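You operate a simulated robot arm through the tools that you are given. There is no shell and no other tool. Be economical: measure what you need, move in short steps, check, and stop when the job is done.

Carry out the task below with a simulated robot arm. There is one attempt and no reset: what you move stays moved.

TASK
Put the hand wash soap bottle on the cream pocket book. Then take the laundry paddle and put it in the compost caddy.

It is judged by the outcome, as a careful person would: the job done as asked, and still so three seconds after it is handed in. It fails if anything else is knocked over, pushed out of place, dropped, spilled or broken.

THE ROBOT
A 7-joint arm with a two-finger parallel gripper, fixed in place. Base frame: the origin is at the foot of the arm, x ahead of it, y to its left, z up; the work surface is at about z = 0.9. Lengths are in m, angles in degrees, forces in N, time in s.
With the tool pointing down near the work surface it reaches from about 0.24 to 0.68 m from the base axis. Its first joint turns from -66.0 to 66.0 degrees. Payload 2.4 kg.
Tool frame: the origin (TCP) lies between the finger pads and is the grasp point; the fingertips stand 0.03 m ahead of it; z points along the fingers, y is the line along which they close. The gripper opens to 0.094 m. The fingers are 0.028 m wide and 0.01 m thick; the gripper's body (0.05 by 0.096 m) begins 0.055 m behind the TCP.
Orientation is told as [roll, pitch, yaw] about the base's x, y, z axes, in that order, counted from this pose: with the fingers straight down and closing along the base's y, the tool's x points along the base's -x, its y along +y and its z along -z.

THE INTERFACE
- The arm moves only by the tool arm_command. Its argument "commands" is a list of rows, each a list of 3 entries, a list of its own where there are three numbers: the shift along the tool's x, y, z in m, then the turn, a rotation vector about the tool's x, y, z in degrees, then the finger opening in m, from 0 to 0.094. In form: [[[tx, ty, tz], [rx, ry, rz], jaw], ...]. A call has 1 to 12 rows; each row is the pose to reach, as a shift and turn from the pose commanded when the call began, along the tool's axes at that moment. A row lasts 0.2 s, in which the tool goes at most 0.05 m and 8.6 degrees; a call with a longer step from one row to the next is refused whole, and so is a gripper value outside its range. A pose out of reach is approached as far as the arm can. The call stops where the force on the tool passes 40 N (or 10 N more than at its start, if that is more) or the arm is blocked; 0.2 s more then pass. The fingers move at their own pace (about 0.153 m/s each) and stop on an object; they squeeze with about 25 N. The grip force told is the motor's: it shows also when the fingers shut on nothing. Time passes only in rows, and 0.2 s behind the last, so rows that repeat a pose let the fingers close. It gives the time, the measured TCP pose, the force on the tool (base axes), the opening and the grip force at its end, in the units of the frame above (readings bear some noise).
- Cameras (640 x 400 px; columns grow to the right, rows downward): "scene" is fixed at [0.0415, 0.4765, 1.452]; the picture's right is [-0.70, -0.71, 0.00], its down [-0.36, 0.35, -0.87] and it looks along [0.62, -0.61, -0.50] (base axes); focal length 305 px, centre (320, 200). "wrist" rides on the gripper at [-0.037, 0, -0.058] in the tool frame; the picture's right is [0.00, -1.00, 0.00], its down [0.97, 0.00, -0.24] and it looks along [0.24, 0.00, 0.97] (tool axes); focal length 218 px, centre (320, 200).
- get_image(camera): a new picture of that camera. No time passes.
- pixel_to_xyz(camera, pixels): for up to 12 pixels [column, row] of the newest picture of that camera ("zoom" is the newest enlarged one), the place [x, y, z] in the base frame of the surface seen there, good to about 0.003 m. No time passes.
- enlarge(camera, box): a new picture of the part [left, top, right, bottom] of that camera's present view, enlarged. No time passes.
- job_done(): hands the job in; it is judged then, once.

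Work in short steps. Measure before you move; look again where a grasp or a placing could have gone wrong, and mend it. You have 80 turns and 46 pictures in all, those below and enlarged ones among them. Open the gripper and draw the arm clear of the work before you hand the job in, unless the task says otherwise; then end with one line.

The tools are called after "Call:" by a JSON object that holds its "method" and its "body". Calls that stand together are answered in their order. arm_command: Moves the arm, as the interface text tells. Its arguments: {"type":"object","properties":{"commands":{"type":"array","items":{"type":"array"}}},"required":["commands"]} The other tools are called the same way: get_image (camera) takes a picture; pixel_to_xyz (camera, pixels) gives the place of the surface under pixels of a picture; enlarge (camera, box) takes an enlarged picture of a part of a camera's view; job_done () hands the job in.

At the start:

```text
clock: 0.0
tcp_pos: [0.4056, -0.0132, 1.3]
orientation: [0.0, 0.1, 0.1]
contact_force: [-0.2, -0.6, 0.0]
finger_gap: 0.0941
grip_force: 0.1
```

scene: 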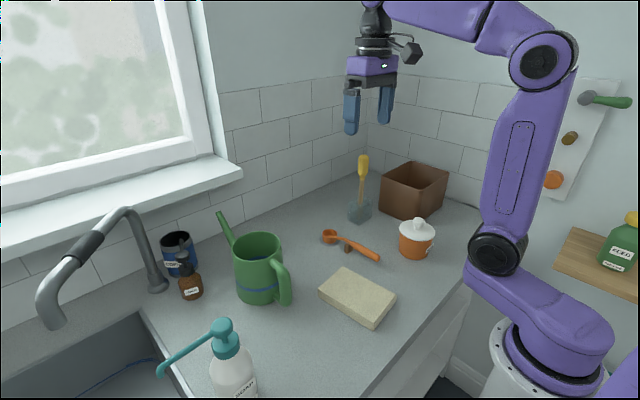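
wrist: 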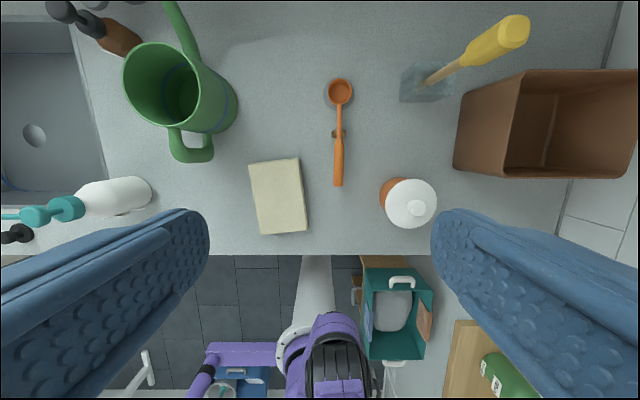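

I'll read the labels and make out the objects first.

Call:
{"method": "enlarge", "body": {"camera": "scene", "box": [140, 220, 300, 400]}}

Call:
{"method": "enlarge", "body": {"camera": "scene", "box": [300, 140, 480, 340]}}

Call:
{"method": "enlarge", "body": {"camera": "wrist", "box": [320, 0, 640, 230]}}

Call:
{"method": "enlarge", "body": {"camera": "wrist", "box": [180, 240, 540, 400]}}

```text
2.22 times, centred on (220, 310) of scene
```

zoom: 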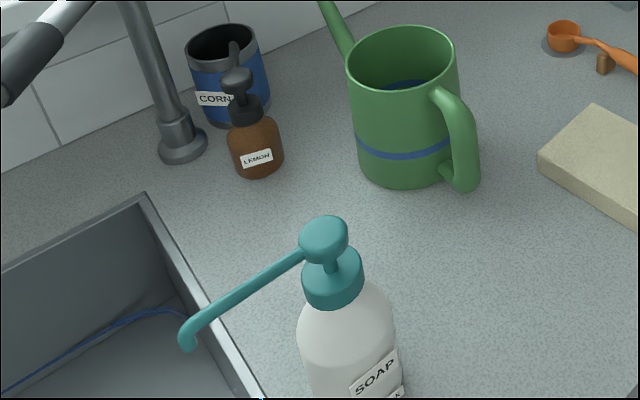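

```text
2.00 times, centred on (390, 240) of scene
```

zoom: 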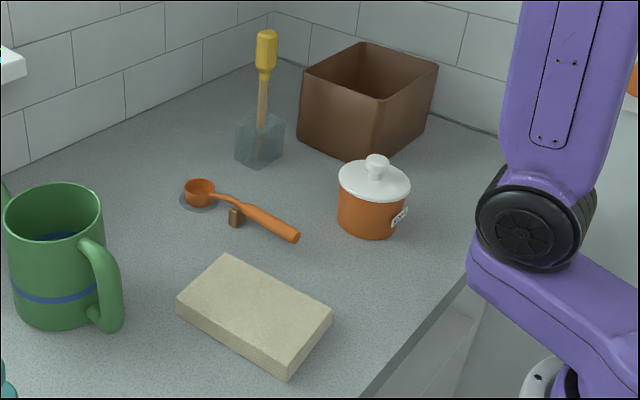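

```text
1.74 times, centred on (480, 115) of wrist
```

zoom: 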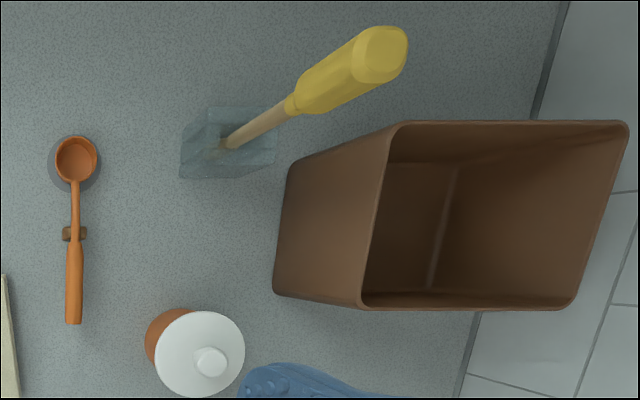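

```text
1.78 times, centred on (360, 320) of wrist
```

zoom: 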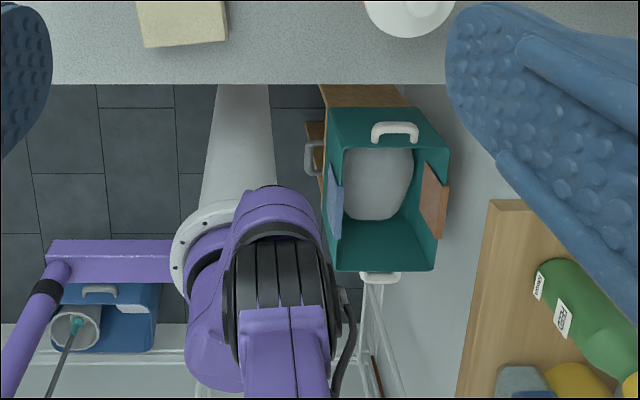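

Call:
{"method": "enlarge", "body": {"camera": "scene", "box": [200, 350, 280, 400]}}

Call:
{"method": "enlarge", "body": {"camera": "scene", "box": [330, 145, 450, 270]}}

Call:
{"method": "get_image", "body": {"camera": "scene"}}

Call:
{"method": "pixel_to_xyz", "body": {"camera": "scene", "pixels": [[222, 325], [227, 345], [232, 380], [170, 366], [345, 270], [318, 293], [374, 327], [396, 297], [363, 160], [362, 185], [360, 210], [350, 219]]}}

Call:
{"method": "pixel_to_xyz", "body": {"camera": "wrist", "pixels": [[249, 163], [299, 158], [307, 230], [262, 234], [120, 195], [65, 207], [515, 28], [428, 84], [404, 68], [402, 100], [450, 95], [560, 130]]}}

```text
8.00 times, centred on (240, 375) of scene
```

zoom: 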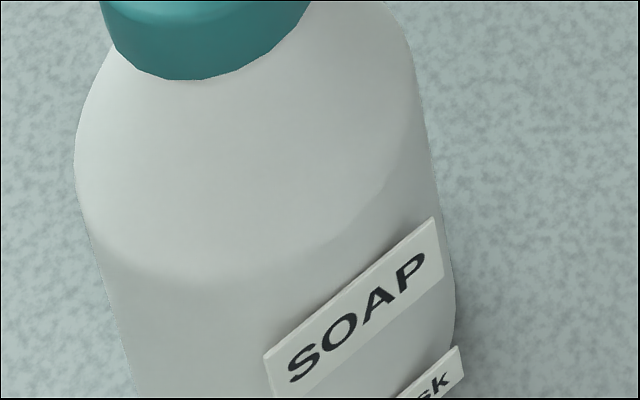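

```text
3.20 times, centred on (390, 208) of scene
```

zoom: 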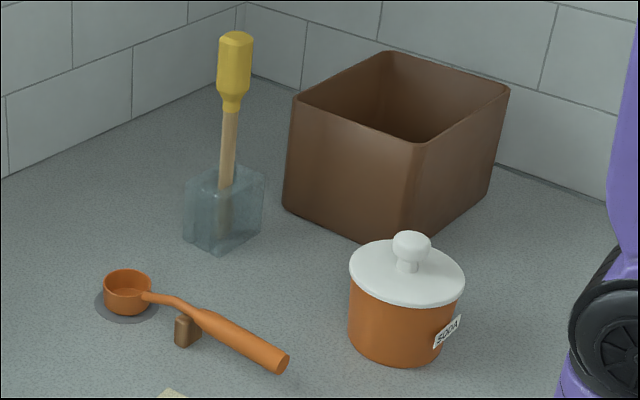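

```text
37 pictures are left
```

scene: 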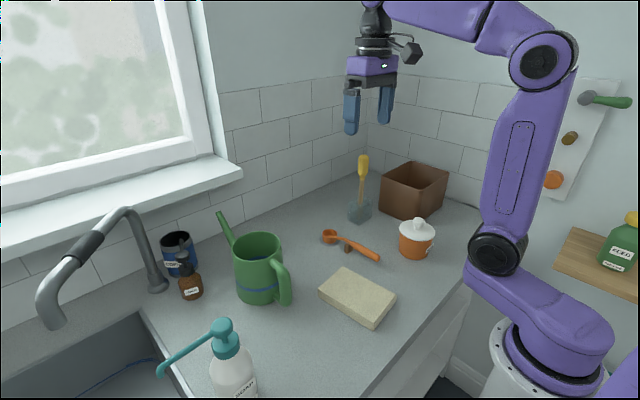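

```text
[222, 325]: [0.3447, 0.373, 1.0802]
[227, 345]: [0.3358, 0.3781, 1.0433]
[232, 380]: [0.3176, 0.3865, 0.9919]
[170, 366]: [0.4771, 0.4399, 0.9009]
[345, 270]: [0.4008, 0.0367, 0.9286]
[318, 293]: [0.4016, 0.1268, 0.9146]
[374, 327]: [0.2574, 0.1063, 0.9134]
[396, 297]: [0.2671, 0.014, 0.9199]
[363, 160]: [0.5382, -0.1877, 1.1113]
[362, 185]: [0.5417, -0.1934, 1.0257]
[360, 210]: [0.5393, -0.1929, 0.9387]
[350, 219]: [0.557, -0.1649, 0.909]
```

```text
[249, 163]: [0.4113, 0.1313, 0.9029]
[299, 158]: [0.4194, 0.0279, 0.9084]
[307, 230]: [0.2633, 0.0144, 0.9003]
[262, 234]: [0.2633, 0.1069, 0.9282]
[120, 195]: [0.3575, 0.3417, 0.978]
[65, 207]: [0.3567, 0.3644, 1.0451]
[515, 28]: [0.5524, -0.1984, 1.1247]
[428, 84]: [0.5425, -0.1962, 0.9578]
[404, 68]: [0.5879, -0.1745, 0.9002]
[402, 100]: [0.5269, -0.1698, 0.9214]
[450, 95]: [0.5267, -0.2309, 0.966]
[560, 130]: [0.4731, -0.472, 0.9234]
```

Call:
{"method": "enlarge", "body": {"camera": "wrist", "box": [0, 150, 160, 250]}}

Call:
{"method": "pixel_to_xyz", "body": {"camera": "zoom", "pixels": [[560, 180], [600, 180], [450, 180], [350, 200], [320, 200], [270, 210], [220, 240], [150, 255], [40, 265], [500, 118], [500, 260], [450, 120]]}}

Call:
{"method": "pixel_to_xyz", "body": {"camera": "scene", "pixels": [[215, 322], [230, 322], [213, 340], [239, 340], [213, 372], [252, 372], [230, 360], [245, 392], [220, 395], [190, 348], [165, 366], [239, 352]]}}

```text
4.00 times, centred on (80, 200) of wrist
```

zoom: 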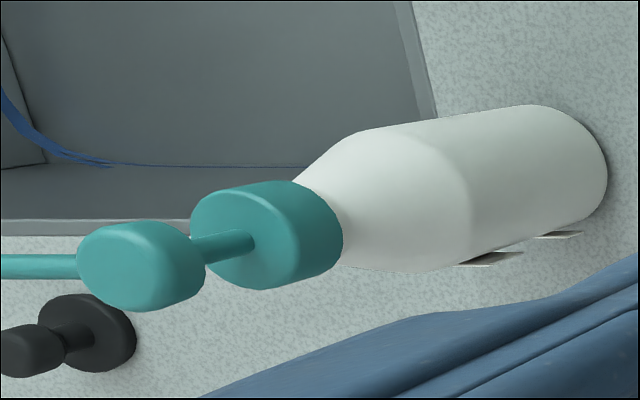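

```text
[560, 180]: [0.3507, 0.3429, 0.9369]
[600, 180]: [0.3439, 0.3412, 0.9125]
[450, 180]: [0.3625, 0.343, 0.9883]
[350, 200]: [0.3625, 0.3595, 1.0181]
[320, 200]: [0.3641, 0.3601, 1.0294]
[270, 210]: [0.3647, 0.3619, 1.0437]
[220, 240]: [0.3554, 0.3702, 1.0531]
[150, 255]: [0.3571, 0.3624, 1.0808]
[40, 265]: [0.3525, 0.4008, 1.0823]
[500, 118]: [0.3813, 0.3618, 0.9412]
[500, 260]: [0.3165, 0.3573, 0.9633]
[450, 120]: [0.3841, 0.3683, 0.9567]
```

```text
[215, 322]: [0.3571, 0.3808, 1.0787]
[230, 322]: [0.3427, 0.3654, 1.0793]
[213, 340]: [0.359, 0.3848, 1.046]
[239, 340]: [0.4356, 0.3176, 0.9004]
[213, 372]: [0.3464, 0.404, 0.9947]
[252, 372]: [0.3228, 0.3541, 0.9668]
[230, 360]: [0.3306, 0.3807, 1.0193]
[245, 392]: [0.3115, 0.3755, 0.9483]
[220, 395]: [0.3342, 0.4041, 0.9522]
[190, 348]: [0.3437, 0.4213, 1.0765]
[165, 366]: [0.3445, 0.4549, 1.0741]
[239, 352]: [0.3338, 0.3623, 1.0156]
```

Call:
{"method": "pixel_to_xyz", "body": {"camera": "zoom", "pixels": [[80, 340], [20, 350], [110, 320]]}}

Call:
{"method": "pixel_to_xyz", "body": {"camera": "scene", "pixels": [[55, 322], [90, 240], [128, 210], [286, 285], [272, 262], [220, 214], [257, 234], [357, 298], [340, 285], [375, 310], [240, 262], [283, 300]]}}

```text
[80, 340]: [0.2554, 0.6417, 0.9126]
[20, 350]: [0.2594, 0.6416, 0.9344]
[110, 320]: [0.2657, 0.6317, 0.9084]
```

```text
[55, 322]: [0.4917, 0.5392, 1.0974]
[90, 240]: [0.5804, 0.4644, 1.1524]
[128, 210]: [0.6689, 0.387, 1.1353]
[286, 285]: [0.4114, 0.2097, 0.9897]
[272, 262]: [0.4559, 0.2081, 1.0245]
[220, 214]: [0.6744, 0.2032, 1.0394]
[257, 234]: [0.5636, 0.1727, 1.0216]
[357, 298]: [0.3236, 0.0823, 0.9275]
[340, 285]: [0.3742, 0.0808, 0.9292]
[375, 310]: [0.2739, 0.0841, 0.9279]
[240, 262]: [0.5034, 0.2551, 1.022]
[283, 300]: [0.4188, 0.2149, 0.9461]
```

Soap bottle stands at about (0.35, 0.374), collar z 1.02–1.052, nozzle toward +y; I move above it and yaw 90° so the fingers close along x.

Call:
{"method": "arm_command", "body": {"commands": [[[0.005, 0.035, 0.01], [0, 0, -8.2], 0.07], [[0.01, 0.07, 0.02], [0, 0, -16.4], 0.07], [[0.015, 0.105, 0.03], [0, 0, -24.6], 0.07], [[0.02, 0.14, 0.04], [0, 0, -32.8], 0.07], [[0.025, 0.175, 0.05], [0, 0, -41], 0.07], [[0.03, 0.21, 0.06], [0, 0, -49.2], 0.07], [[0.035, 0.245, 0.07], [0, 0, -57.4], 0.07], [[0.04, 0.28, 0.08], [0, 0, -65.6], 0.07], [[0.045, 0.315, 0.09], [0, 0, -73.8], 0.07], [[0.05, 0.35, 0.1], [0, 0, -82], 0.07], [[0.0556, 0.387, 0.12], [0, 0, -90], 0.07], [[0.0556, 0.387, 0.12], [0, 0, -90], 0.07]]}}

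Call:
{"method": "get_image", "body": {"camera": "wrist"}}

Call:
{"method": "get_image", "body": {"camera": "scene"}}

```text
clock: 2.6
tcp_pos: [0.3521, 0.3723, 1.1797]
orientation: [0.0, 0.0, 90.1]
contact_force: [-0.5, 0.3, 0.3]
finger_gap: 0.07
grip_force: 0.0
```

```text
35 pictures are left
```

wrist: 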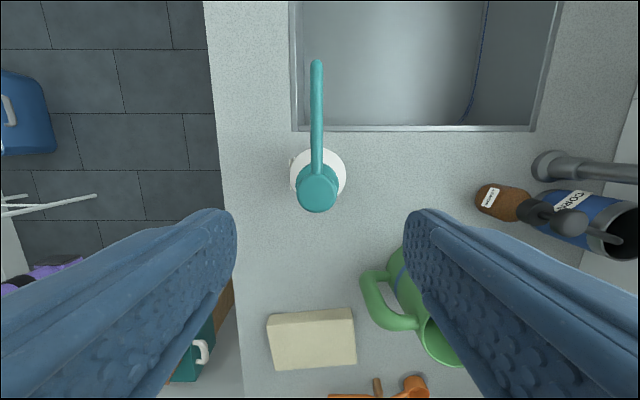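

```text
34 pictures are left
```

scene: 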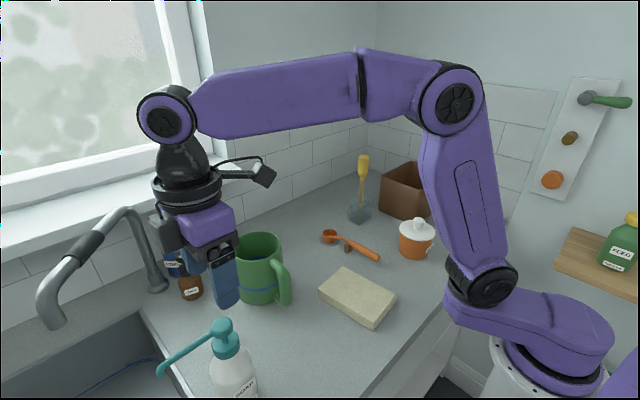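

Call:
{"method": "pixel_to_xyz", "body": {"camera": "wrist", "pixels": [[317, 192], [302, 190], [333, 190], [317, 175], [318, 205], [291, 172], [345, 172], [316, 100]]}}

Call:
{"method": "enlarge", "body": {"camera": "wrist", "box": [270, 50, 370, 220]}}

```text
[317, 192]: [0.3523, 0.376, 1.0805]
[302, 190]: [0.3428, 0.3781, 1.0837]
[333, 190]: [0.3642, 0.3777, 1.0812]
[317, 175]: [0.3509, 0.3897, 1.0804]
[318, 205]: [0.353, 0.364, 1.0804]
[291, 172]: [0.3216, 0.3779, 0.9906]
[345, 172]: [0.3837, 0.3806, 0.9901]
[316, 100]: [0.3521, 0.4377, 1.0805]
```

```text
2.35 times, centred on (320, 135) of wrist
```

zoom: 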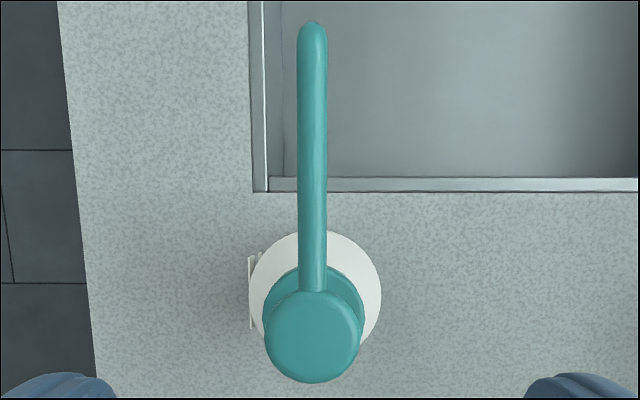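

Pump axis is at (0.352, 0.375), top z 1.081. I descend to TCP z 1.052 with the fingers at either side of the collar.

Call:
{"method": "arm_command", "body": {"commands": [[[-0.002, 0, 0.03], [0, 0, 0], 0.07], [[-0.002, 0, 0.06], [0, 0, 0], 0.07], [[-0.002, 0, 0.09], [0, 0, 0], 0.07], [[-0.002, 0, 0.115], [0, 0, 0], 0.07], [[-0.002, 0, 0.127], [0, 0, 0], 0.07], [[-0.002, 0, 0.127], [0, 0, 0], 0.07]]}}

Call:
{"method": "get_image", "body": {"camera": "scene"}}

Call:
{"method": "get_image", "body": {"camera": "wrist"}}

```text
clock: 4.0
tcp_pos: [0.3505, 0.3739, 1.0522]
orientation: [0.0, 0.0, 90.0]
contact_force: [0.1, 0.1, 0.2]
finger_gap: 0.0699
grip_force: 0.1
```

```text
32 pictures are left
```

scene: 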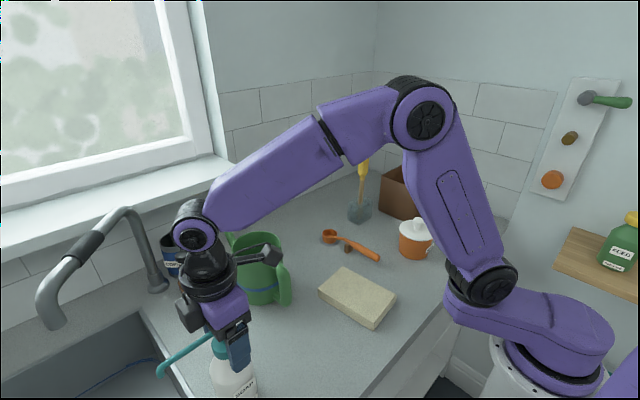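

```text
31 pictures are left
```

wrist: 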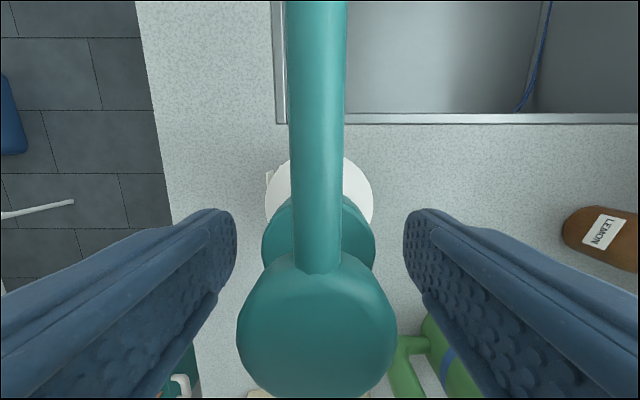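

Collar is centred between the fingers; close.

Call:
{"method": "arm_command", "body": {"commands": [[[0, 0, 0], [0, 0, 0], 0.03], [[0, 0, 0], [0, 0, 0], 0.0], [[0, 0, 0], [0, 0, 0], 0.0], [[0, 0, 0], [0, 0, 0], 0.0]]}}

```text
clock: 5.0
tcp_pos: [0.3507, 0.373, 1.0533]
orientation: [-0.1, 0.0, 90.0]
contact_force: [0.2, 0.1, 0.1]
finger_gap: 0.0391
grip_force: 25.2
```

Gripped at 0.039 m (the collar). Lift a little and check.

Call:
{"method": "arm_command", "body": {"commands": [[[0, 0, -0.01], [0, 0, 0], 0.0], [[0, 0, -0.03], [0, 0, 0], 0.0], [[0, 0, -0.06], [0, 0, 0], 0.0], [[0, 0, -0.09], [0, 0, 0], 0.0], [[0, 0, -0.12], [0, 0, 0], 0.0], [[0, 0, -0.12], [0, 0, 0], 0.0]]}}

Call:
{"method": "get_image", "body": {"camera": "scene"}}

```text
clock: 6.4
tcp_pos: [0.3506, 0.3732, 1.1743]
orientation: [0.0, 0.0, 90.0]
contact_force: [0.4, -0.2, -2.0]
finger_gap: 0.0391
grip_force: 24.6
```

```text
30 pictures are left
```

scene: 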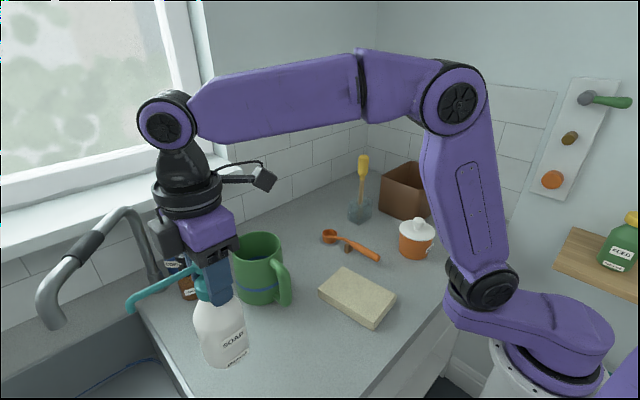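

Bottle hangs upright. Carry it over the book centre (0.336, 0.071).

Call:
{"method": "arm_command", "body": {"commands": [[[0.02, 0.001, 0], [0, 0, 0], 0.0], [[0.055, 0.003, 0], [0, 0, 0], 0.0], [[0.09, 0.005, 0], [0, 0, 0], 0.0], [[0.125, 0.007, 0], [0, 0, 0], 0.0], [[0.16, 0.008, 0], [0, 0, 0], 0.0], [[0.195, 0.01, 0], [0, 0, 0], 0.0], [[0.23, 0.012, 0], [0, 0, 0], 0.0], [[0.265, 0.013, 0], [0, 0, 0], 0.0], [[0.29, 0.0146, 0], [0, 0, 0], 0.0], [[0.302, 0.0146, 0], [0, 0, 0], 0.0], [[0.302, 0.0146, 0], [0, 0, 0], 0.0]]}}

Call:
{"method": "get_image", "body": {"camera": "scene"}}

```text
clock: 8.8
tcp_pos: [0.3363, 0.0729, 1.1729]
orientation: [0.0, 0.0, 90.0]
contact_force: [0.4, 0.4, -2.8]
finger_gap: 0.039
grip_force: 24.8
```

```text
29 pictures are left
```

scene: 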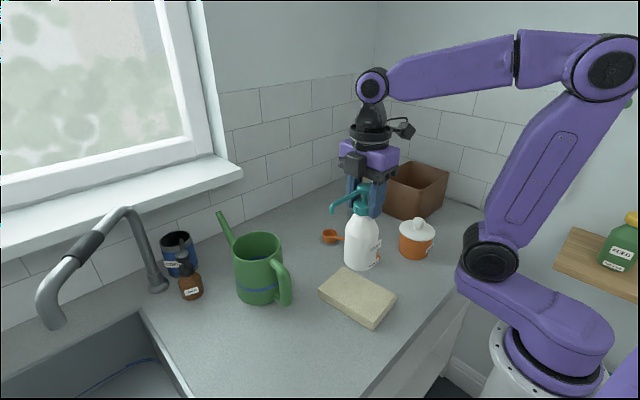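

Call:
{"method": "arm_command", "body": {"commands": [[[0, 0, 0.03], [0, 0, 0], 0.0], [[0, 0, 0.06], [0, 0, 0], 0.0], [[0, 0, 0.078], [0, 0, 0], 0.0], [[0, 0, 0.084], [0, 0, 0], 0.0], [[0, 0, 0.087], [0, 0, 0], 0.0], [[0, 0, 0.087], [0, 0, 0], 0.0]]}}

Call:
{"method": "enlarge", "body": {"camera": "scene", "box": [300, 180, 430, 340]}}

```text
clock: 10.2
tcp_pos: [0.3363, 0.0732, 1.0851]
orientation: [0.0, 0.0, 90.0]
contact_force: [0.5, -0.3, -2.7]
finger_gap: 0.0391
grip_force: 25.2
```

```text
2.50 times, centred on (365, 260) of scene
```

zoom: 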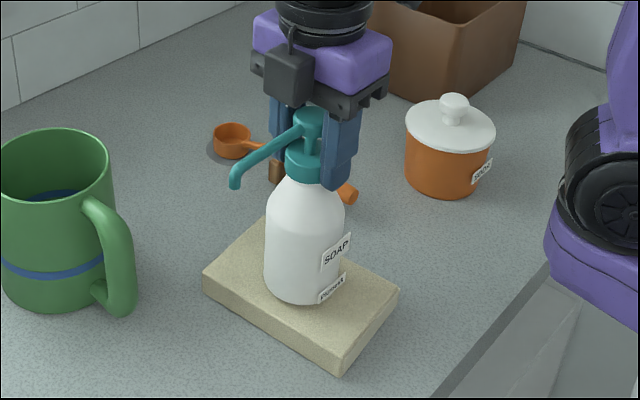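

Call:
{"method": "arm_command", "body": {"commands": [[[0, 0, 0.002], [0, 0, 0], 0.0], [[0, 0, 0.004], [0, 0, 0], 0.0], [[0, 0, 0.004], [0, 0, 0], 0.0]]}}

```text
clock: 11.0
tcp_pos: [0.3359, 0.0737, 1.0812]
orientation: [0.0, 0.0, 90.0]
contact_force: [0.2, 0.3, -2.2]
finger_gap: 0.039
grip_force: 24.6
```

Call:
{"method": "arm_command", "body": {"commands": [[[0, 0, 0.001], [0, 0, 0], 0.0], [[0, 0, 0.002], [0, 0, 0], 0.0], [[0, 0, 0.002], [0, 0, 0], 0.0]]}}

```text
clock: 11.8
tcp_pos: [0.3361, 0.0738, 1.0802]
orientation: [-0.1, -0.1, 90.0]
contact_force: [-3.5, -0.9, 22.4]
finger_gap: 0.0388
grip_force: 24.5
```

Contact with the book (22 N). Ease back 1 mm, open, and rise.

Call:
{"method": "arm_command", "body": {"commands": [[[0, 0, -0.001], [0, 0, 0], 0.0], [[0, 0, -0.001], [0, 0, 0], 0.07], [[0, 0, -0.001], [0, 0, 0], 0.07], [[0, 0, -0.03], [0, 0, 0], 0.07], [[0, 0, -0.07], [0, 0, 0], 0.07], [[0, 0, -0.11], [0, 0, 0], 0.07], [[0, 0, -0.15], [0, 0, 0], 0.07], [[0, 0, -0.15], [0, 0, 0], 0.07]]}}

Call:
{"method": "get_image", "body": {"camera": "scene"}}

Call:
{"method": "get_image", "body": {"camera": "wrist"}}

```text
clock: 13.6
tcp_pos: [0.3372, 0.0727, 1.2285]
orientation: [0.0, 0.0, 90.1]
contact_force: [-0.3, 0.7, 0.1]
finger_gap: 0.07
grip_force: 0.1
```

```text
27 pictures are left
```

scene: 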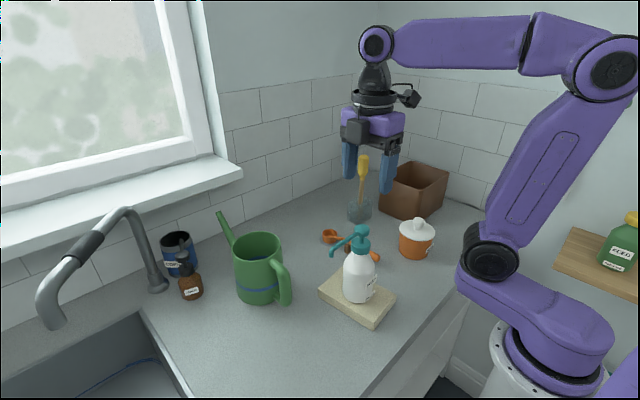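

```text
26 pictures are left
```

wrist: 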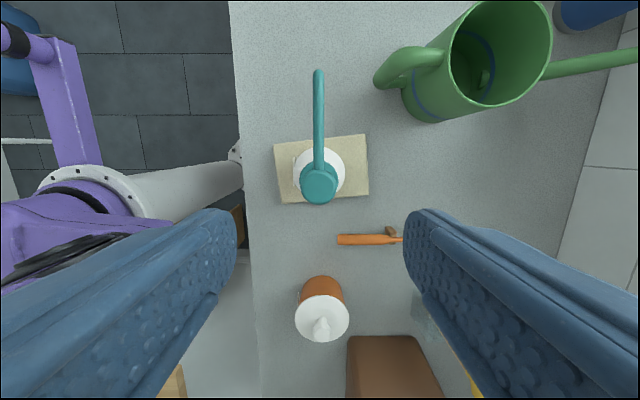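

Bottle is upright and centred on the book. Now I move to view the paddle and the brown bin, turning back to yaw 0.

Call:
{"method": "arm_command", "body": {"commands": [[[0.02, -0.01, -0.01], [0, 0, 8.2], 0.07], [[0.04, -0.02, -0.02], [0, 0, 16.4], 0.07], [[0.06, -0.03, -0.03], [0, 0, 24.6], 0.07], [[0.08, -0.04, -0.04], [0, 0, 32.8], 0.07], [[0.1, -0.05, -0.05], [0, 0, 41], 0.07], [[0.12, -0.06, -0.06], [0, 0, 49.2], 0.07], [[0.14, -0.07, -0.07], [0, 0, 57.4], 0.07], [[0.16, -0.08, -0.07], [0, 0, 65.6], 0.07], [[0.18, -0.09, -0.07], [0, 0, 73.8], 0.07], [[0.2, -0.1, -0.07], [0, 0, 82], 0.07], [[0.223, -0.113, -0.07], [0, 0, 90], 0.07], [[0.223, -0.113, -0.07], [0, 0, 90], 0.07]]}}

Call:
{"method": "get_image", "body": {"camera": "wrist"}}

Call:
{"method": "enlarge", "body": {"camera": "scene", "box": [320, 140, 460, 230]}}

```text
clock: 16.2
tcp_pos: [0.4498, -0.1516, 1.2996]
orientation: [0.0, 0.0, 0.0]
contact_force: [-0.3, 0.4, 1.1]
finger_gap: 0.07
grip_force: 0.0
```

```text
25 pictures are left
```

wrist: 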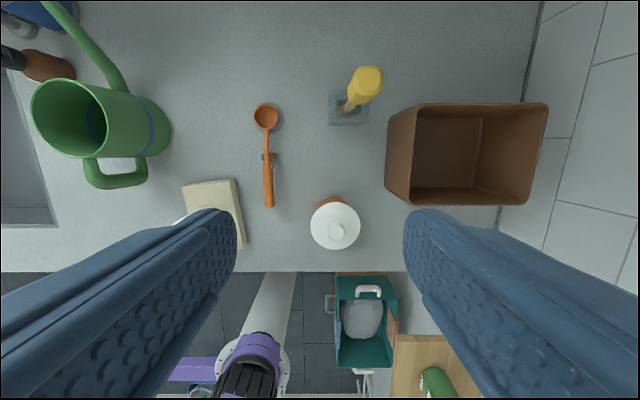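

```text
4.44 times, centred on (390, 185) of scene
```

zoom: 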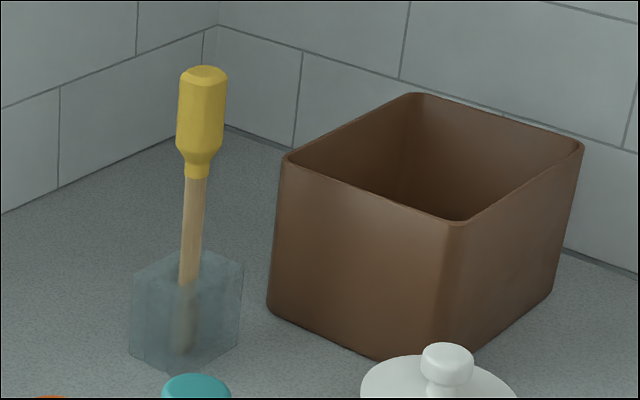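

Call:
{"method": "enlarge", "body": {"camera": "wrist", "box": [300, 250, 440, 390]}}

Call:
{"method": "pixel_to_xyz", "body": {"camera": "wrist", "pixels": [[367, 292], [362, 318], [365, 360], [416, 103], [547, 104], [527, 205], [408, 205], [480, 150], [375, 75], [358, 90], [348, 108], [450, 190]]}}

Call:
{"method": "enlarge", "body": {"camera": "wrist", "box": [300, 40, 400, 140]}}

```text
2.86 times, centred on (370, 320) of wrist
```

zoom: 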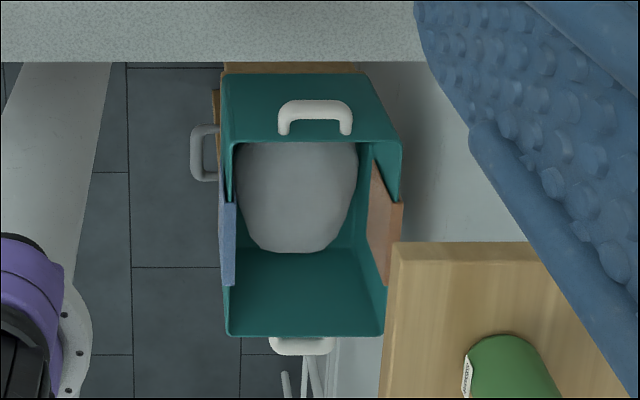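

```text
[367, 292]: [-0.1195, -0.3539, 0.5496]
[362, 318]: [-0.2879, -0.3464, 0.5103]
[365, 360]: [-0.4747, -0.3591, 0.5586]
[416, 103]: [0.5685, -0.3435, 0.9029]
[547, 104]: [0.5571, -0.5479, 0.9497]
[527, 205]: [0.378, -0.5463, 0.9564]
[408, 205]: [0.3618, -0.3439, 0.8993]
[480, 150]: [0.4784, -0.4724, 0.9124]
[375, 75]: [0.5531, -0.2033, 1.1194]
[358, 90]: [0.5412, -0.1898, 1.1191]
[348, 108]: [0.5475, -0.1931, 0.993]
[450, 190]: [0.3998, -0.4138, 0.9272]
```

```text
4.00 times, centred on (350, 90) of wrist
```

zoom: 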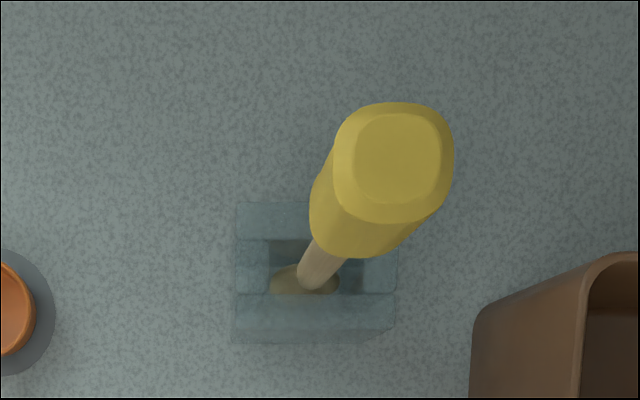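

Call:
{"method": "pixel_to_xyz", "body": {"camera": "zoom", "pixels": [[400, 155], [365, 155], [435, 155], [400, 125], [400, 190], [340, 230], [315, 265], [250, 215], [385, 215], [385, 315], [245, 320], [305, 280]]}}

Call:
{"method": "enlarge", "body": {"camera": "wrist", "box": [380, 80, 560, 230]}}

Call:
{"method": "pixel_to_xyz", "body": {"camera": "zoom", "pixels": [[130, 250], [126, 88], [592, 88], [524, 443], [115, 430], [350, 86], [400, 450], [118, 250], [340, 150], [340, 400], [200, 300], [480, 300]]}}

```text
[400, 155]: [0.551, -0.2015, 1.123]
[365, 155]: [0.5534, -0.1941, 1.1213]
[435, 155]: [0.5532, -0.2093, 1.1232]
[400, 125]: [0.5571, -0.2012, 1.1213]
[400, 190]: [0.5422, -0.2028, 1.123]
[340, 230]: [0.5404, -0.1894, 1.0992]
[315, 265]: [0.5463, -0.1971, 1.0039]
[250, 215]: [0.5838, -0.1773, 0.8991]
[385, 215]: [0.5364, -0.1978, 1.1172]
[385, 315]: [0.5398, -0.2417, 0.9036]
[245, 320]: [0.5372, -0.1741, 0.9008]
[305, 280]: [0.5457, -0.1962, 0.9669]
```

```text
2.67 times, centred on (470, 155) of wrist
```

zoom: 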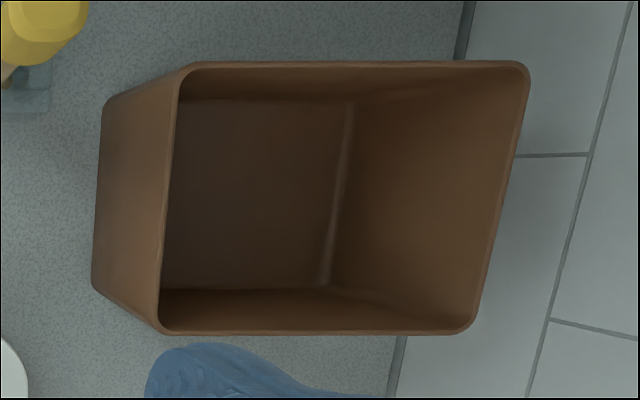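

```text
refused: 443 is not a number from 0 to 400
```

Call:
{"method": "pixel_to_xyz", "body": {"camera": "zoom", "pixels": [[167, 220], [190, 66], [525, 72], [512, 200], [400, 331], [163, 320], [350, 64], [250, 200], [330, 280], [180, 100], [100, 200], [345, 110]]}}

```text
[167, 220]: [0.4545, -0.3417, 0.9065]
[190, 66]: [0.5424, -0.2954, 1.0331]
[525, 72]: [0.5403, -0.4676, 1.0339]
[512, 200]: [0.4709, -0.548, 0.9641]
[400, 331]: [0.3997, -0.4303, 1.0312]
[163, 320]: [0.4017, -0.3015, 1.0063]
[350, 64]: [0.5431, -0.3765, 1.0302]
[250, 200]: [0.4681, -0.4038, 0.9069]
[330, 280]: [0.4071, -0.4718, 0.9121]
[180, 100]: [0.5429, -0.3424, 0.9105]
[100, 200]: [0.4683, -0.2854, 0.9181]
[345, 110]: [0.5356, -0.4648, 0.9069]
```

Brown caddy: rim z 1.033, x 0.40–0.543, y −0.295…−0.468, floor 0.907. Paddle head at (0.549, −0.201), top 1.123. I go above it with yaw −90.

Call:
{"method": "arm_command", "body": {"commands": [[[-0.009, -0.005, 0.009], [0, 0, 8.2], 0.07], [[-0.018, -0.009, 0.018], [0, 0, 16.4], 0.07], [[-0.027, -0.013, 0.027], [0, 0, 24.6], 0.07], [[-0.036, -0.018, 0.036], [0, 0, 32.8], 0.07], [[-0.045, -0.022, 0.045], [0, 0, 41], 0.07], [[-0.054, -0.027, 0.054], [0, 0, 49.2], 0.07], [[-0.063, -0.031, 0.063], [0, 0, 57.4], 0.07], [[-0.072, -0.036, 0.072], [0, 0, 65.6], 0.07], [[-0.081, -0.04, 0.081], [0, 0, 73.8], 0.07], [[-0.09, -0.045, 0.09], [0, 0, 82], 0.07], [[-0.099, -0.0494, 0.1], [0, 0, 90], 0.07], [[-0.099, -0.0494, 0.1], [0, 0, 90], 0.07]]}}

Call:
{"method": "get_image", "body": {"camera": "wrist"}}

Call:
{"method": "get_image", "body": {"camera": "scene"}}

```text
clock: 18.8
tcp_pos: [0.551, -0.1997, 1.2]
orientation: [-0.1, 0.0, -90.1]
contact_force: [-0.8, 0.2, 0.1]
finger_gap: 0.0701
grip_force: 0.2
```

```text
20 pictures are left
```

wrist: 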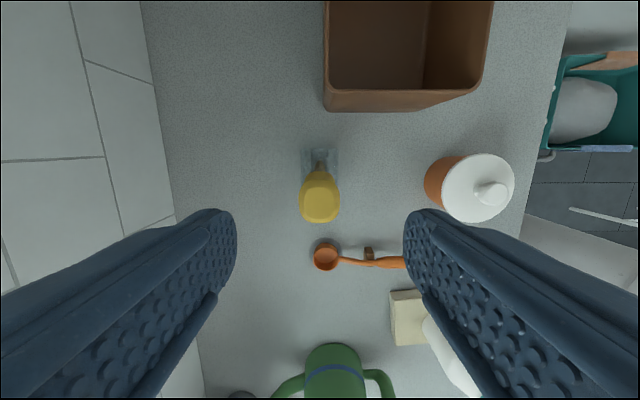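

```text
19 pictures are left
```

scene: 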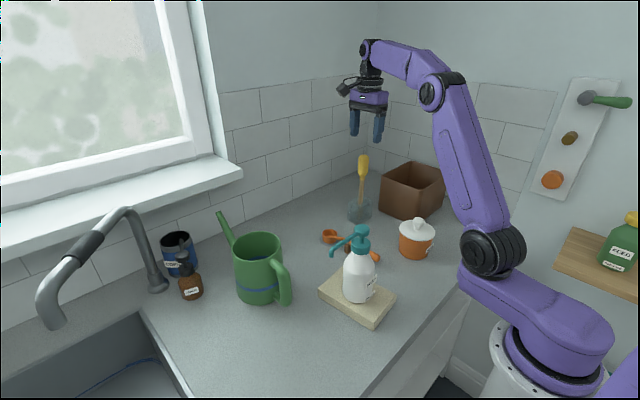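

Call:
{"method": "enlarge", "body": {"camera": "wrist", "box": [290, 140, 350, 230]}}

Call:
{"method": "pixel_to_xyz", "body": {"camera": "wrist", "pixels": [[320, 205], [308, 205], [332, 205], [320, 215], [320, 195], [319, 180], [319, 164]]}}

```text
4.44 times, centred on (320, 185) of wrist
```

zoom: 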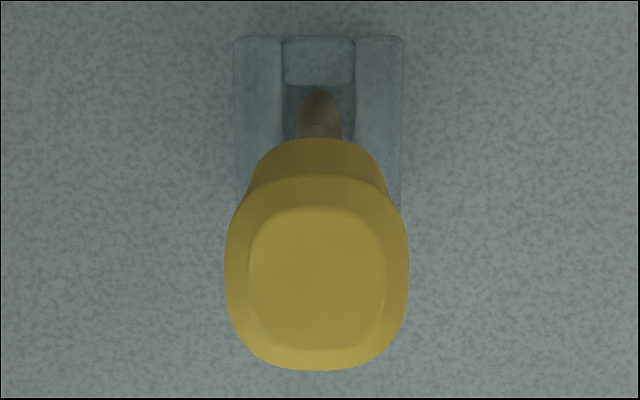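

```text
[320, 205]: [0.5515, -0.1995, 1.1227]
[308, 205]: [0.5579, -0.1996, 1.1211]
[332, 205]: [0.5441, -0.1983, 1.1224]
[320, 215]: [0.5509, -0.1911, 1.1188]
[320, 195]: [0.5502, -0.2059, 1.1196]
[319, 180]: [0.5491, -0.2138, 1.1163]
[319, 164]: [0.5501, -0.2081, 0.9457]
```

Head centre is (0.551, −0.200), directly below the TCP; descend to z 1.09 and close.

Call:
{"method": "arm_command", "body": {"commands": [[[0, 0, 0.03], [0, 0, 0], 0.07], [[0, 0, 0.06], [0, 0, 0], 0.07], [[0, 0, 0.09], [0, 0, 0], 0.07], [[0, 0, 0.11], [0, 0, 0], 0.07], [[0, 0, 0.11], [0, 0, 0], 0.05], [[0, 0, 0.11], [0, 0, 0], 0.03], [[0, 0, 0.11], [0, 0, 0], 0.0], [[0, 0, 0.11], [0, 0, 0], 0.0], [[0, 0, 0.11], [0, 0, 0], 0.0]]}}

Call:
{"method": "enlarge", "body": {"camera": "scene", "box": [310, 100, 470, 240]}}

```text
clock: 20.8
tcp_pos: [0.5481, -0.1983, 1.0901]
orientation: [0.0, -0.1, -90.0]
contact_force: [-0.5, 0.8, 0.1]
finger_gap: 0.0314
grip_force: 25.6
```

```text
2.86 times, centred on (390, 170) of scene
```

zoom: 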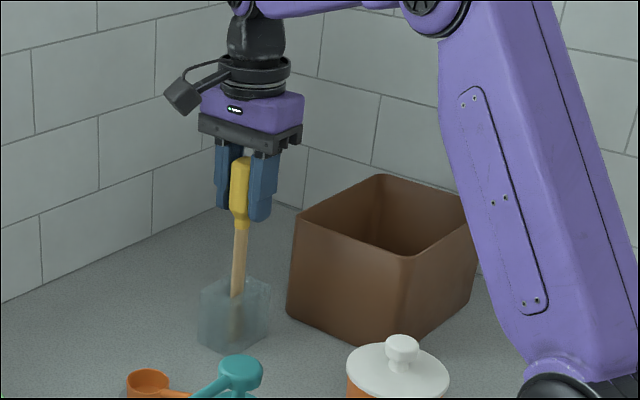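

Gripped (0.031 m). Lift straight out of the glass stand.

Call:
{"method": "arm_command", "body": {"commands": [[[0, 0, -0.01], [0, 0, 0], 0.0], [[0, 0, -0.025], [0, 0, 0], 0.0], [[0, 0, -0.04], [0, 0, 0], 0.0], [[0, 0, -0.06], [0, 0, 0], 0.0], [[0, 0, -0.08], [0, 0, 0], 0.0], [[0, 0, -0.08], [0, 0, 0], 0.0]]}}

Call:
{"method": "enlarge", "body": {"camera": "scene", "box": [310, 60, 470, 240]}}

```text
clock: 22.2
tcp_pos: [0.5486, -0.1993, 1.1693]
orientation: [0.0, -0.1, -89.9]
contact_force: [-0.3, 0.8, -0.7]
finger_gap: 0.0316
grip_force: 24.7
```

```text
2.22 times, centred on (390, 150) of scene
```

zoom: 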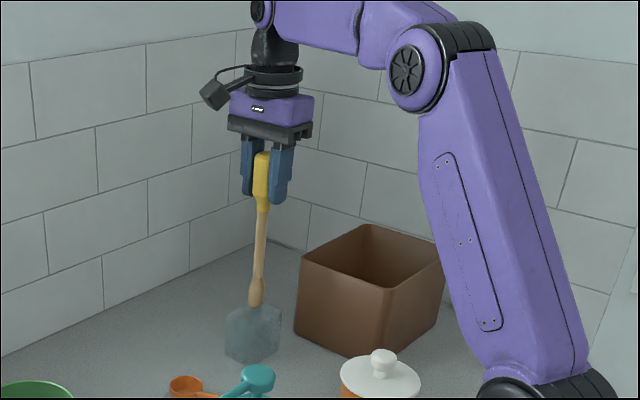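

Call:
{"method": "arm_command", "body": {"commands": [[[0, 0, -0.03], [0, 0, 0], 0.0], [[0, 0, -0.065], [0, 0, 0], 0.0], [[0, 0, -0.1], [0, 0, 0], 0.0], [[-0.02, -0.01, -0.1], [0, 0, 0], 0.0], [[-0.05, -0.024, -0.1], [0, 0, 0], 0.0], [[-0.08, -0.038, -0.1], [0, 0, 0], 0.0], [[-0.11, -0.052, -0.1], [0, 0, 0], 0.0], [[-0.14, -0.067, -0.1], [0, 0, 0], 0.0], [[-0.16, -0.077, -0.1], [0, 0, 0], 0.0], [[-0.16, -0.077, -0.1], [0, 0, 0], 0.0]]}}

Call:
{"method": "get_image", "body": {"camera": "scene"}}

Call:
{"method": "get_image", "body": {"camera": "wrist"}}

```text
clock: 24.4
tcp_pos: [0.4583, -0.3433, 1.2679]
orientation: [-0.1, 0.0, -90.0]
contact_force: [0.1, -0.3, -0.2]
finger_gap: 0.0316
grip_force: 25.2
out of reach, approached as far as the arm can: row 3, 4, 5, 6, 7, 8, 9, 10
```

```text
15 pictures are left
```

scene: 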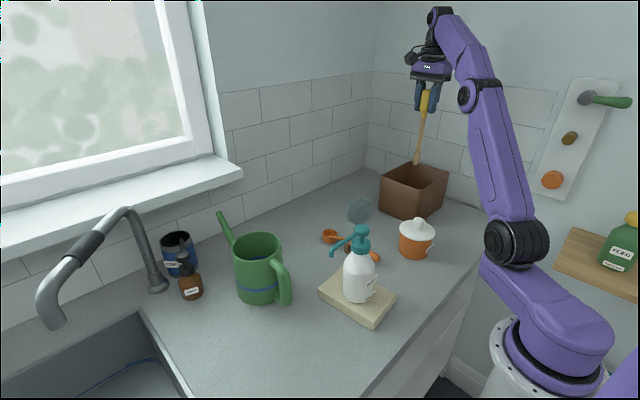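

```text
14 pictures are left
```

wrist: 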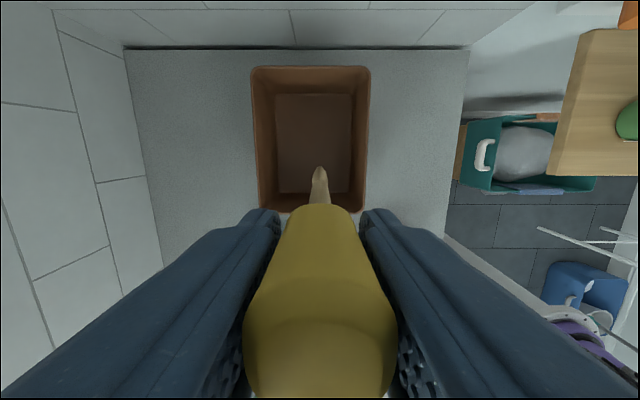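

Call:
{"method": "pixel_to_xyz", "body": {"camera": "wrist", "pixels": [[310, 67], [253, 130], [368, 130], [258, 207], [363, 207], [256, 70], [368, 70], [280, 97], [350, 97], [281, 190], [350, 190], [319, 178]]}}

```text
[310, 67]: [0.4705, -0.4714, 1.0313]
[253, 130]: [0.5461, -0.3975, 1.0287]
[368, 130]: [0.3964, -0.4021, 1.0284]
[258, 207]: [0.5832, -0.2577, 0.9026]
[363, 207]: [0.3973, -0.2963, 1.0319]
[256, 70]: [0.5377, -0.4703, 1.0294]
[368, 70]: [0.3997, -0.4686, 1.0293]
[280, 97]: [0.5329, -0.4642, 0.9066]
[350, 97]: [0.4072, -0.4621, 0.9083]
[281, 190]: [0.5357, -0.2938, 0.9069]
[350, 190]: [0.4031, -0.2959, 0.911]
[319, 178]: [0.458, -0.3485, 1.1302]
```

Rim measured: x 0.398–0.545, y −0.293…−0.472. Lower a little and begin tilting the paddle foot toward −y, then check the true pose.

Call:
{"method": "arm_command", "body": {"commands": [[[0, 0, 0.015], [0, 0, 0], 0.0], [[0, 0, 0.03], [0, -8, 0], 0.0], [[0, 0, 0.04], [0, -16, 0], 0.0], [[0, 0, 0.04], [0, -16, 0], 0.0]]}}

```text
clock: 25.4
tcp_pos: [0.4602, -0.3416, 1.2273]
orientation: [0.1, -16.1, -90.0]
contact_force: [-0.7, -0.3, -0.8]
finger_gap: 0.0317
grip_force: 24.9
```

Call:
{"method": "arm_command", "body": {"commands": [[[0.002, 0.004, 0.013], [0, -7, 0], 0.0], [[0.004, 0.008, 0.026], [0, -13, 0], 0.0], [[0.0062, 0.011, 0.04], [0, -19, 0], 0.0], [[0.0062, 0.011, 0.04], [0, -19, 0], 0.0]]}}

Call:
{"method": "get_image", "body": {"camera": "wrist"}}

Call:
{"method": "enlarge", "body": {"camera": "scene", "box": [350, 40, 510, 240]}}

```text
clock: 26.4
tcp_pos: [0.4695, -0.348, 1.1865]
orientation: [0.0, -35.1, -90.0]
contact_force: [-0.2, 0.4, 0.0]
finger_gap: 0.0316
grip_force: 25.3
```

```text
13 pictures are left
```

wrist: 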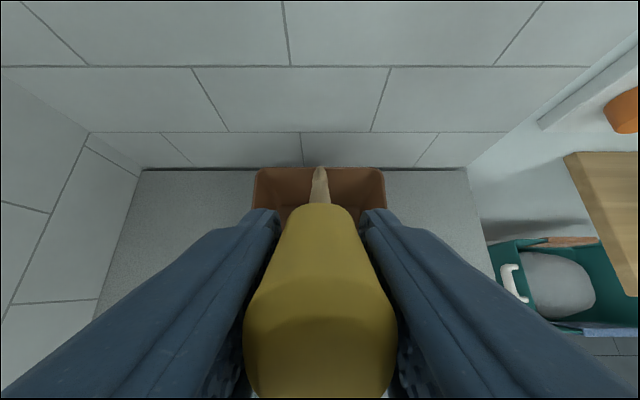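

```text
2.00 times, centred on (430, 140) of scene
```

zoom: 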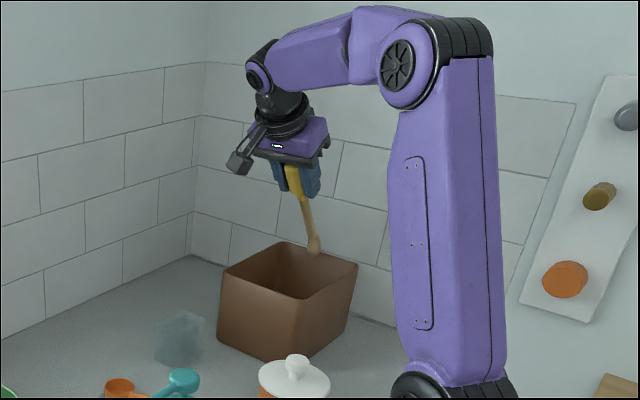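

Call:
{"method": "pixel_to_xyz", "body": {"camera": "zoom", "pixels": [[315, 250], [312, 235], [305, 205], [294, 175]]}}

```text
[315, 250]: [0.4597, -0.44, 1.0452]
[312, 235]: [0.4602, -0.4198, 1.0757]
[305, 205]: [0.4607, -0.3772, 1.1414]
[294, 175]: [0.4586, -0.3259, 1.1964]
```

Call:
{"method": "pixel_to_xyz", "body": {"camera": "zoom", "pixels": [[240, 162], [234, 168], [262, 140]]}}

```text
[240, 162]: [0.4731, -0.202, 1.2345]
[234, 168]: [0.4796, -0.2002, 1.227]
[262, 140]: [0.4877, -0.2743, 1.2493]
```

Foot is at about (0.462, −0.442, 1.037), well inside the rim. Lower straight down 0.105 m.

Call:
{"method": "arm_command", "body": {"commands": [[[0.0144, 0, 0.0205], [0, 0, 0], 0.0], [[0.0287, 0, 0.041], [0, 0, 0], 0.0], [[0.043, 0, 0.0614], [0, 0, 0], 0.0], [[0.0545, 0, 0.0778], [0, 0, 0], 0.0], [[0.0603, 0, 0.086], [0, 0, 0], 0.0], [[0.0603, 0, 0.086], [0, 0, 0], 0.0]]}}

Call:
{"method": "enlarge", "body": {"camera": "scene", "box": [350, 60, 510, 260]}}

Call:
{"method": "get_image", "body": {"camera": "wrist"}}

```text
clock: 27.8
tcp_pos: [0.4695, -0.3482, 1.0815]
orientation: [-0.1, -35.0, -89.9]
contact_force: [0.3, -0.7, -1.0]
finger_gap: 0.0316
grip_force: 25.1
```

```text
2.00 times, centred on (430, 160) of scene
```

zoom: 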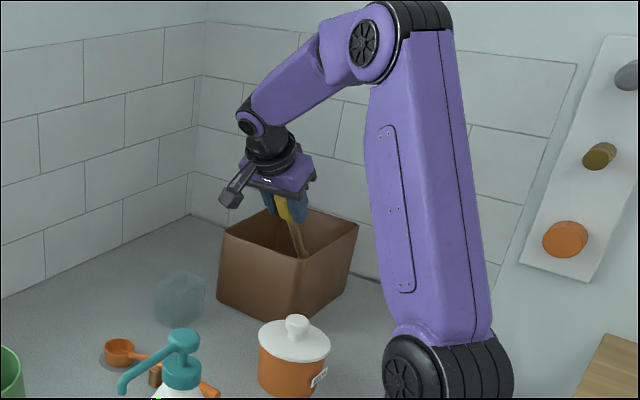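

```text
10 pictures are left
```

wrist: 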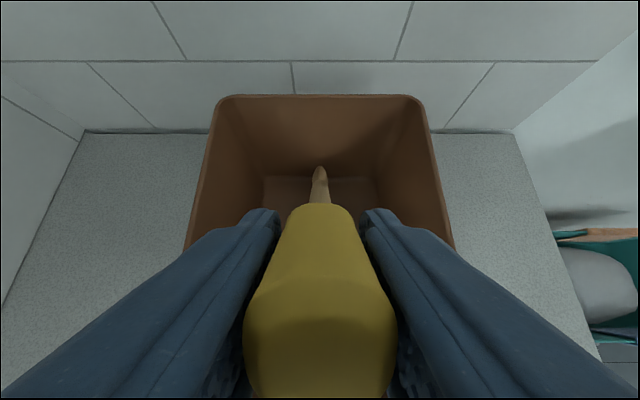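

Clear of all walls; feel for the floor in small steps.

Call:
{"method": "arm_command", "body": {"commands": [[[0.0023, 0, 0.0033], [0, 0, 0], 0.0], [[0.0046, 0, 0.0066], [0, 0, 0], 0.0], [[0.0057, 0, 0.0082], [0, 0, 0], 0.0], [[0.0057, 0, 0.0082], [0, 0, 0], 0.0]]}}

```text
clock: 28.8
tcp_pos: [0.4688, -0.3473, 1.0721]
orientation: [0.0, -35.1, -90.0]
contact_force: [1.0, 0.5, -1.2]
finger_gap: 0.0318
grip_force: 25.6
```

Call:
{"method": "arm_command", "body": {"commands": [[[0.0011, 0, 0.0016], [0, 0, 0], 0.0], [[0.0023, 0, 0.0033], [0, 0, 0], 0.0], [[0.0034, 0, 0.0049], [0, 0, 0], 0.0], [[0.0034, 0, 0.0049], [0, 0, 0], 0.0]]}}

```text
clock: 29.8
tcp_pos: [0.4695, -0.3473, 1.0673]
orientation: [0.3, -35.2, -90.0]
contact_force: [-0.6, 5.6, 14.3]
finger_gap: 0.0318
grip_force: 25.2
```

Foot rests on the floor (14 N). Open and, after it settles, withdraw along the tool axis.

Call:
{"method": "arm_command", "body": {"commands": [[[-0.0006, 0, -0.0008], [0, 0, 0], 0.03], [[-0.0006, 0, -0.0008], [0, 0, 0], 0.045], [[-0.0006, 0, -0.0008], [0, 0, 0], 0.06], [[-0.0006, 0, -0.0008], [0, 0, 0], 0.06], [[-0.0006, 0, -0.0008], [0, 0, 0], 0.06]]}}

Call:
{"method": "get_image", "body": {"camera": "wrist"}}

Call:
{"method": "enlarge", "body": {"camera": "scene", "box": [350, 100, 480, 240]}}

```text
clock: 31.0
tcp_pos: [0.4688, -0.3475, 1.0669]
orientation: [0.0, -35.0, -90.0]
contact_force: [-0.8, -0.7, -0.1]
finger_gap: 0.0602
grip_force: 0.1
```

```text
9 pictures are left
```

wrist: 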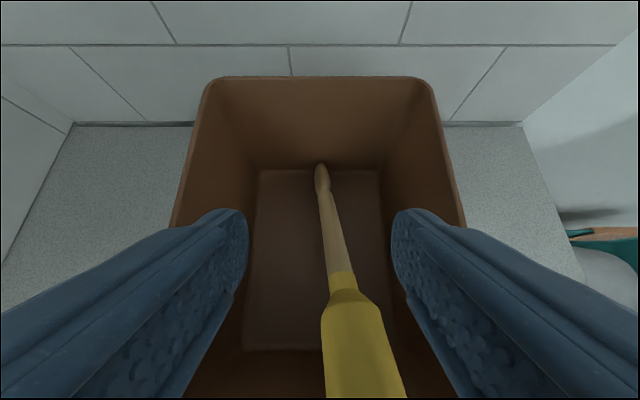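

```text
2.86 times, centred on (415, 170) of scene
```

zoom: 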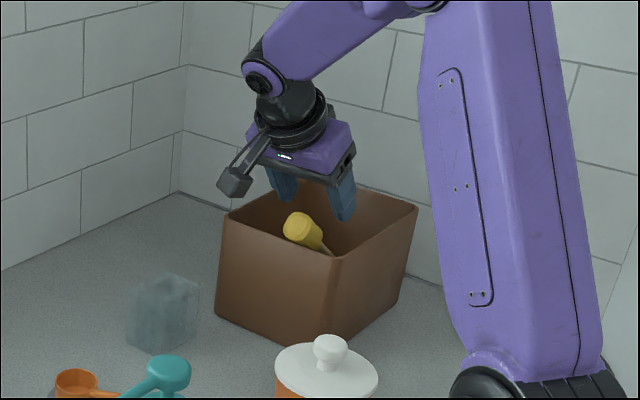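

Paddle has settled leaning on the caddy's rim; I withdraw the hand straight along its axis and up.

Call:
{"method": "arm_command", "body": {"commands": [[[0, 0, -0.02], [0, 0, 0], 0.06], [[-0.01, 0, -0.045], [0, 0, 0], 0.06], [[-0.025, 0, -0.075], [0, 0, 0], 0.06], [[-0.045, 0, -0.11], [0, 0, 0], 0.06], [[-0.06, 0, -0.14], [0, 0, 0], 0.06], [[-0.06, 0, -0.14], [0, 0, 0], 0.06]]}}

Call:
{"method": "get_image", "body": {"camera": "wrist"}}

Call:
{"method": "get_image", "body": {"camera": "scene"}}

```text
clock: 32.4
tcp_pos: [0.4697, -0.3151, 1.2187]
orientation: [0.0, -34.9, -89.9]
contact_force: [1.0, 0.3, -0.6]
finger_gap: 0.0597
grip_force: 0.0
```

```text
7 pictures are left
```

wrist: 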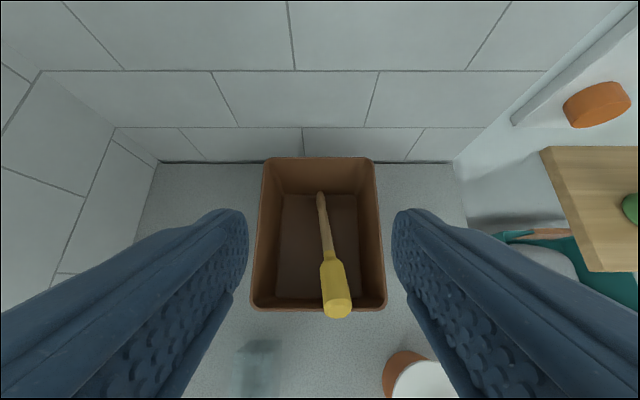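

```text
6 pictures are left
```

scene: 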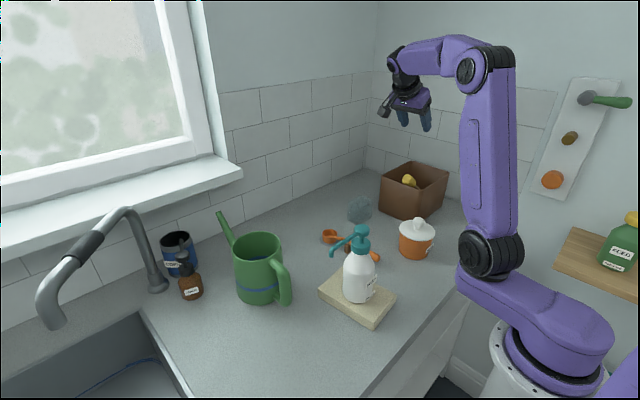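

Bottle stands on the book, paddle rests inside the caddy, everything else is where it was and the open hand is clear above.

Call:
{"method": "job_done", "body": {}}

```text
The job is handed in.
```

The soap bottle is standing on the cream pocket book, and the laundry paddle is in the brown open-top box, which I took to be the compost caddy. The paddle's foot is on the floor of the box and its head leans on the rim.
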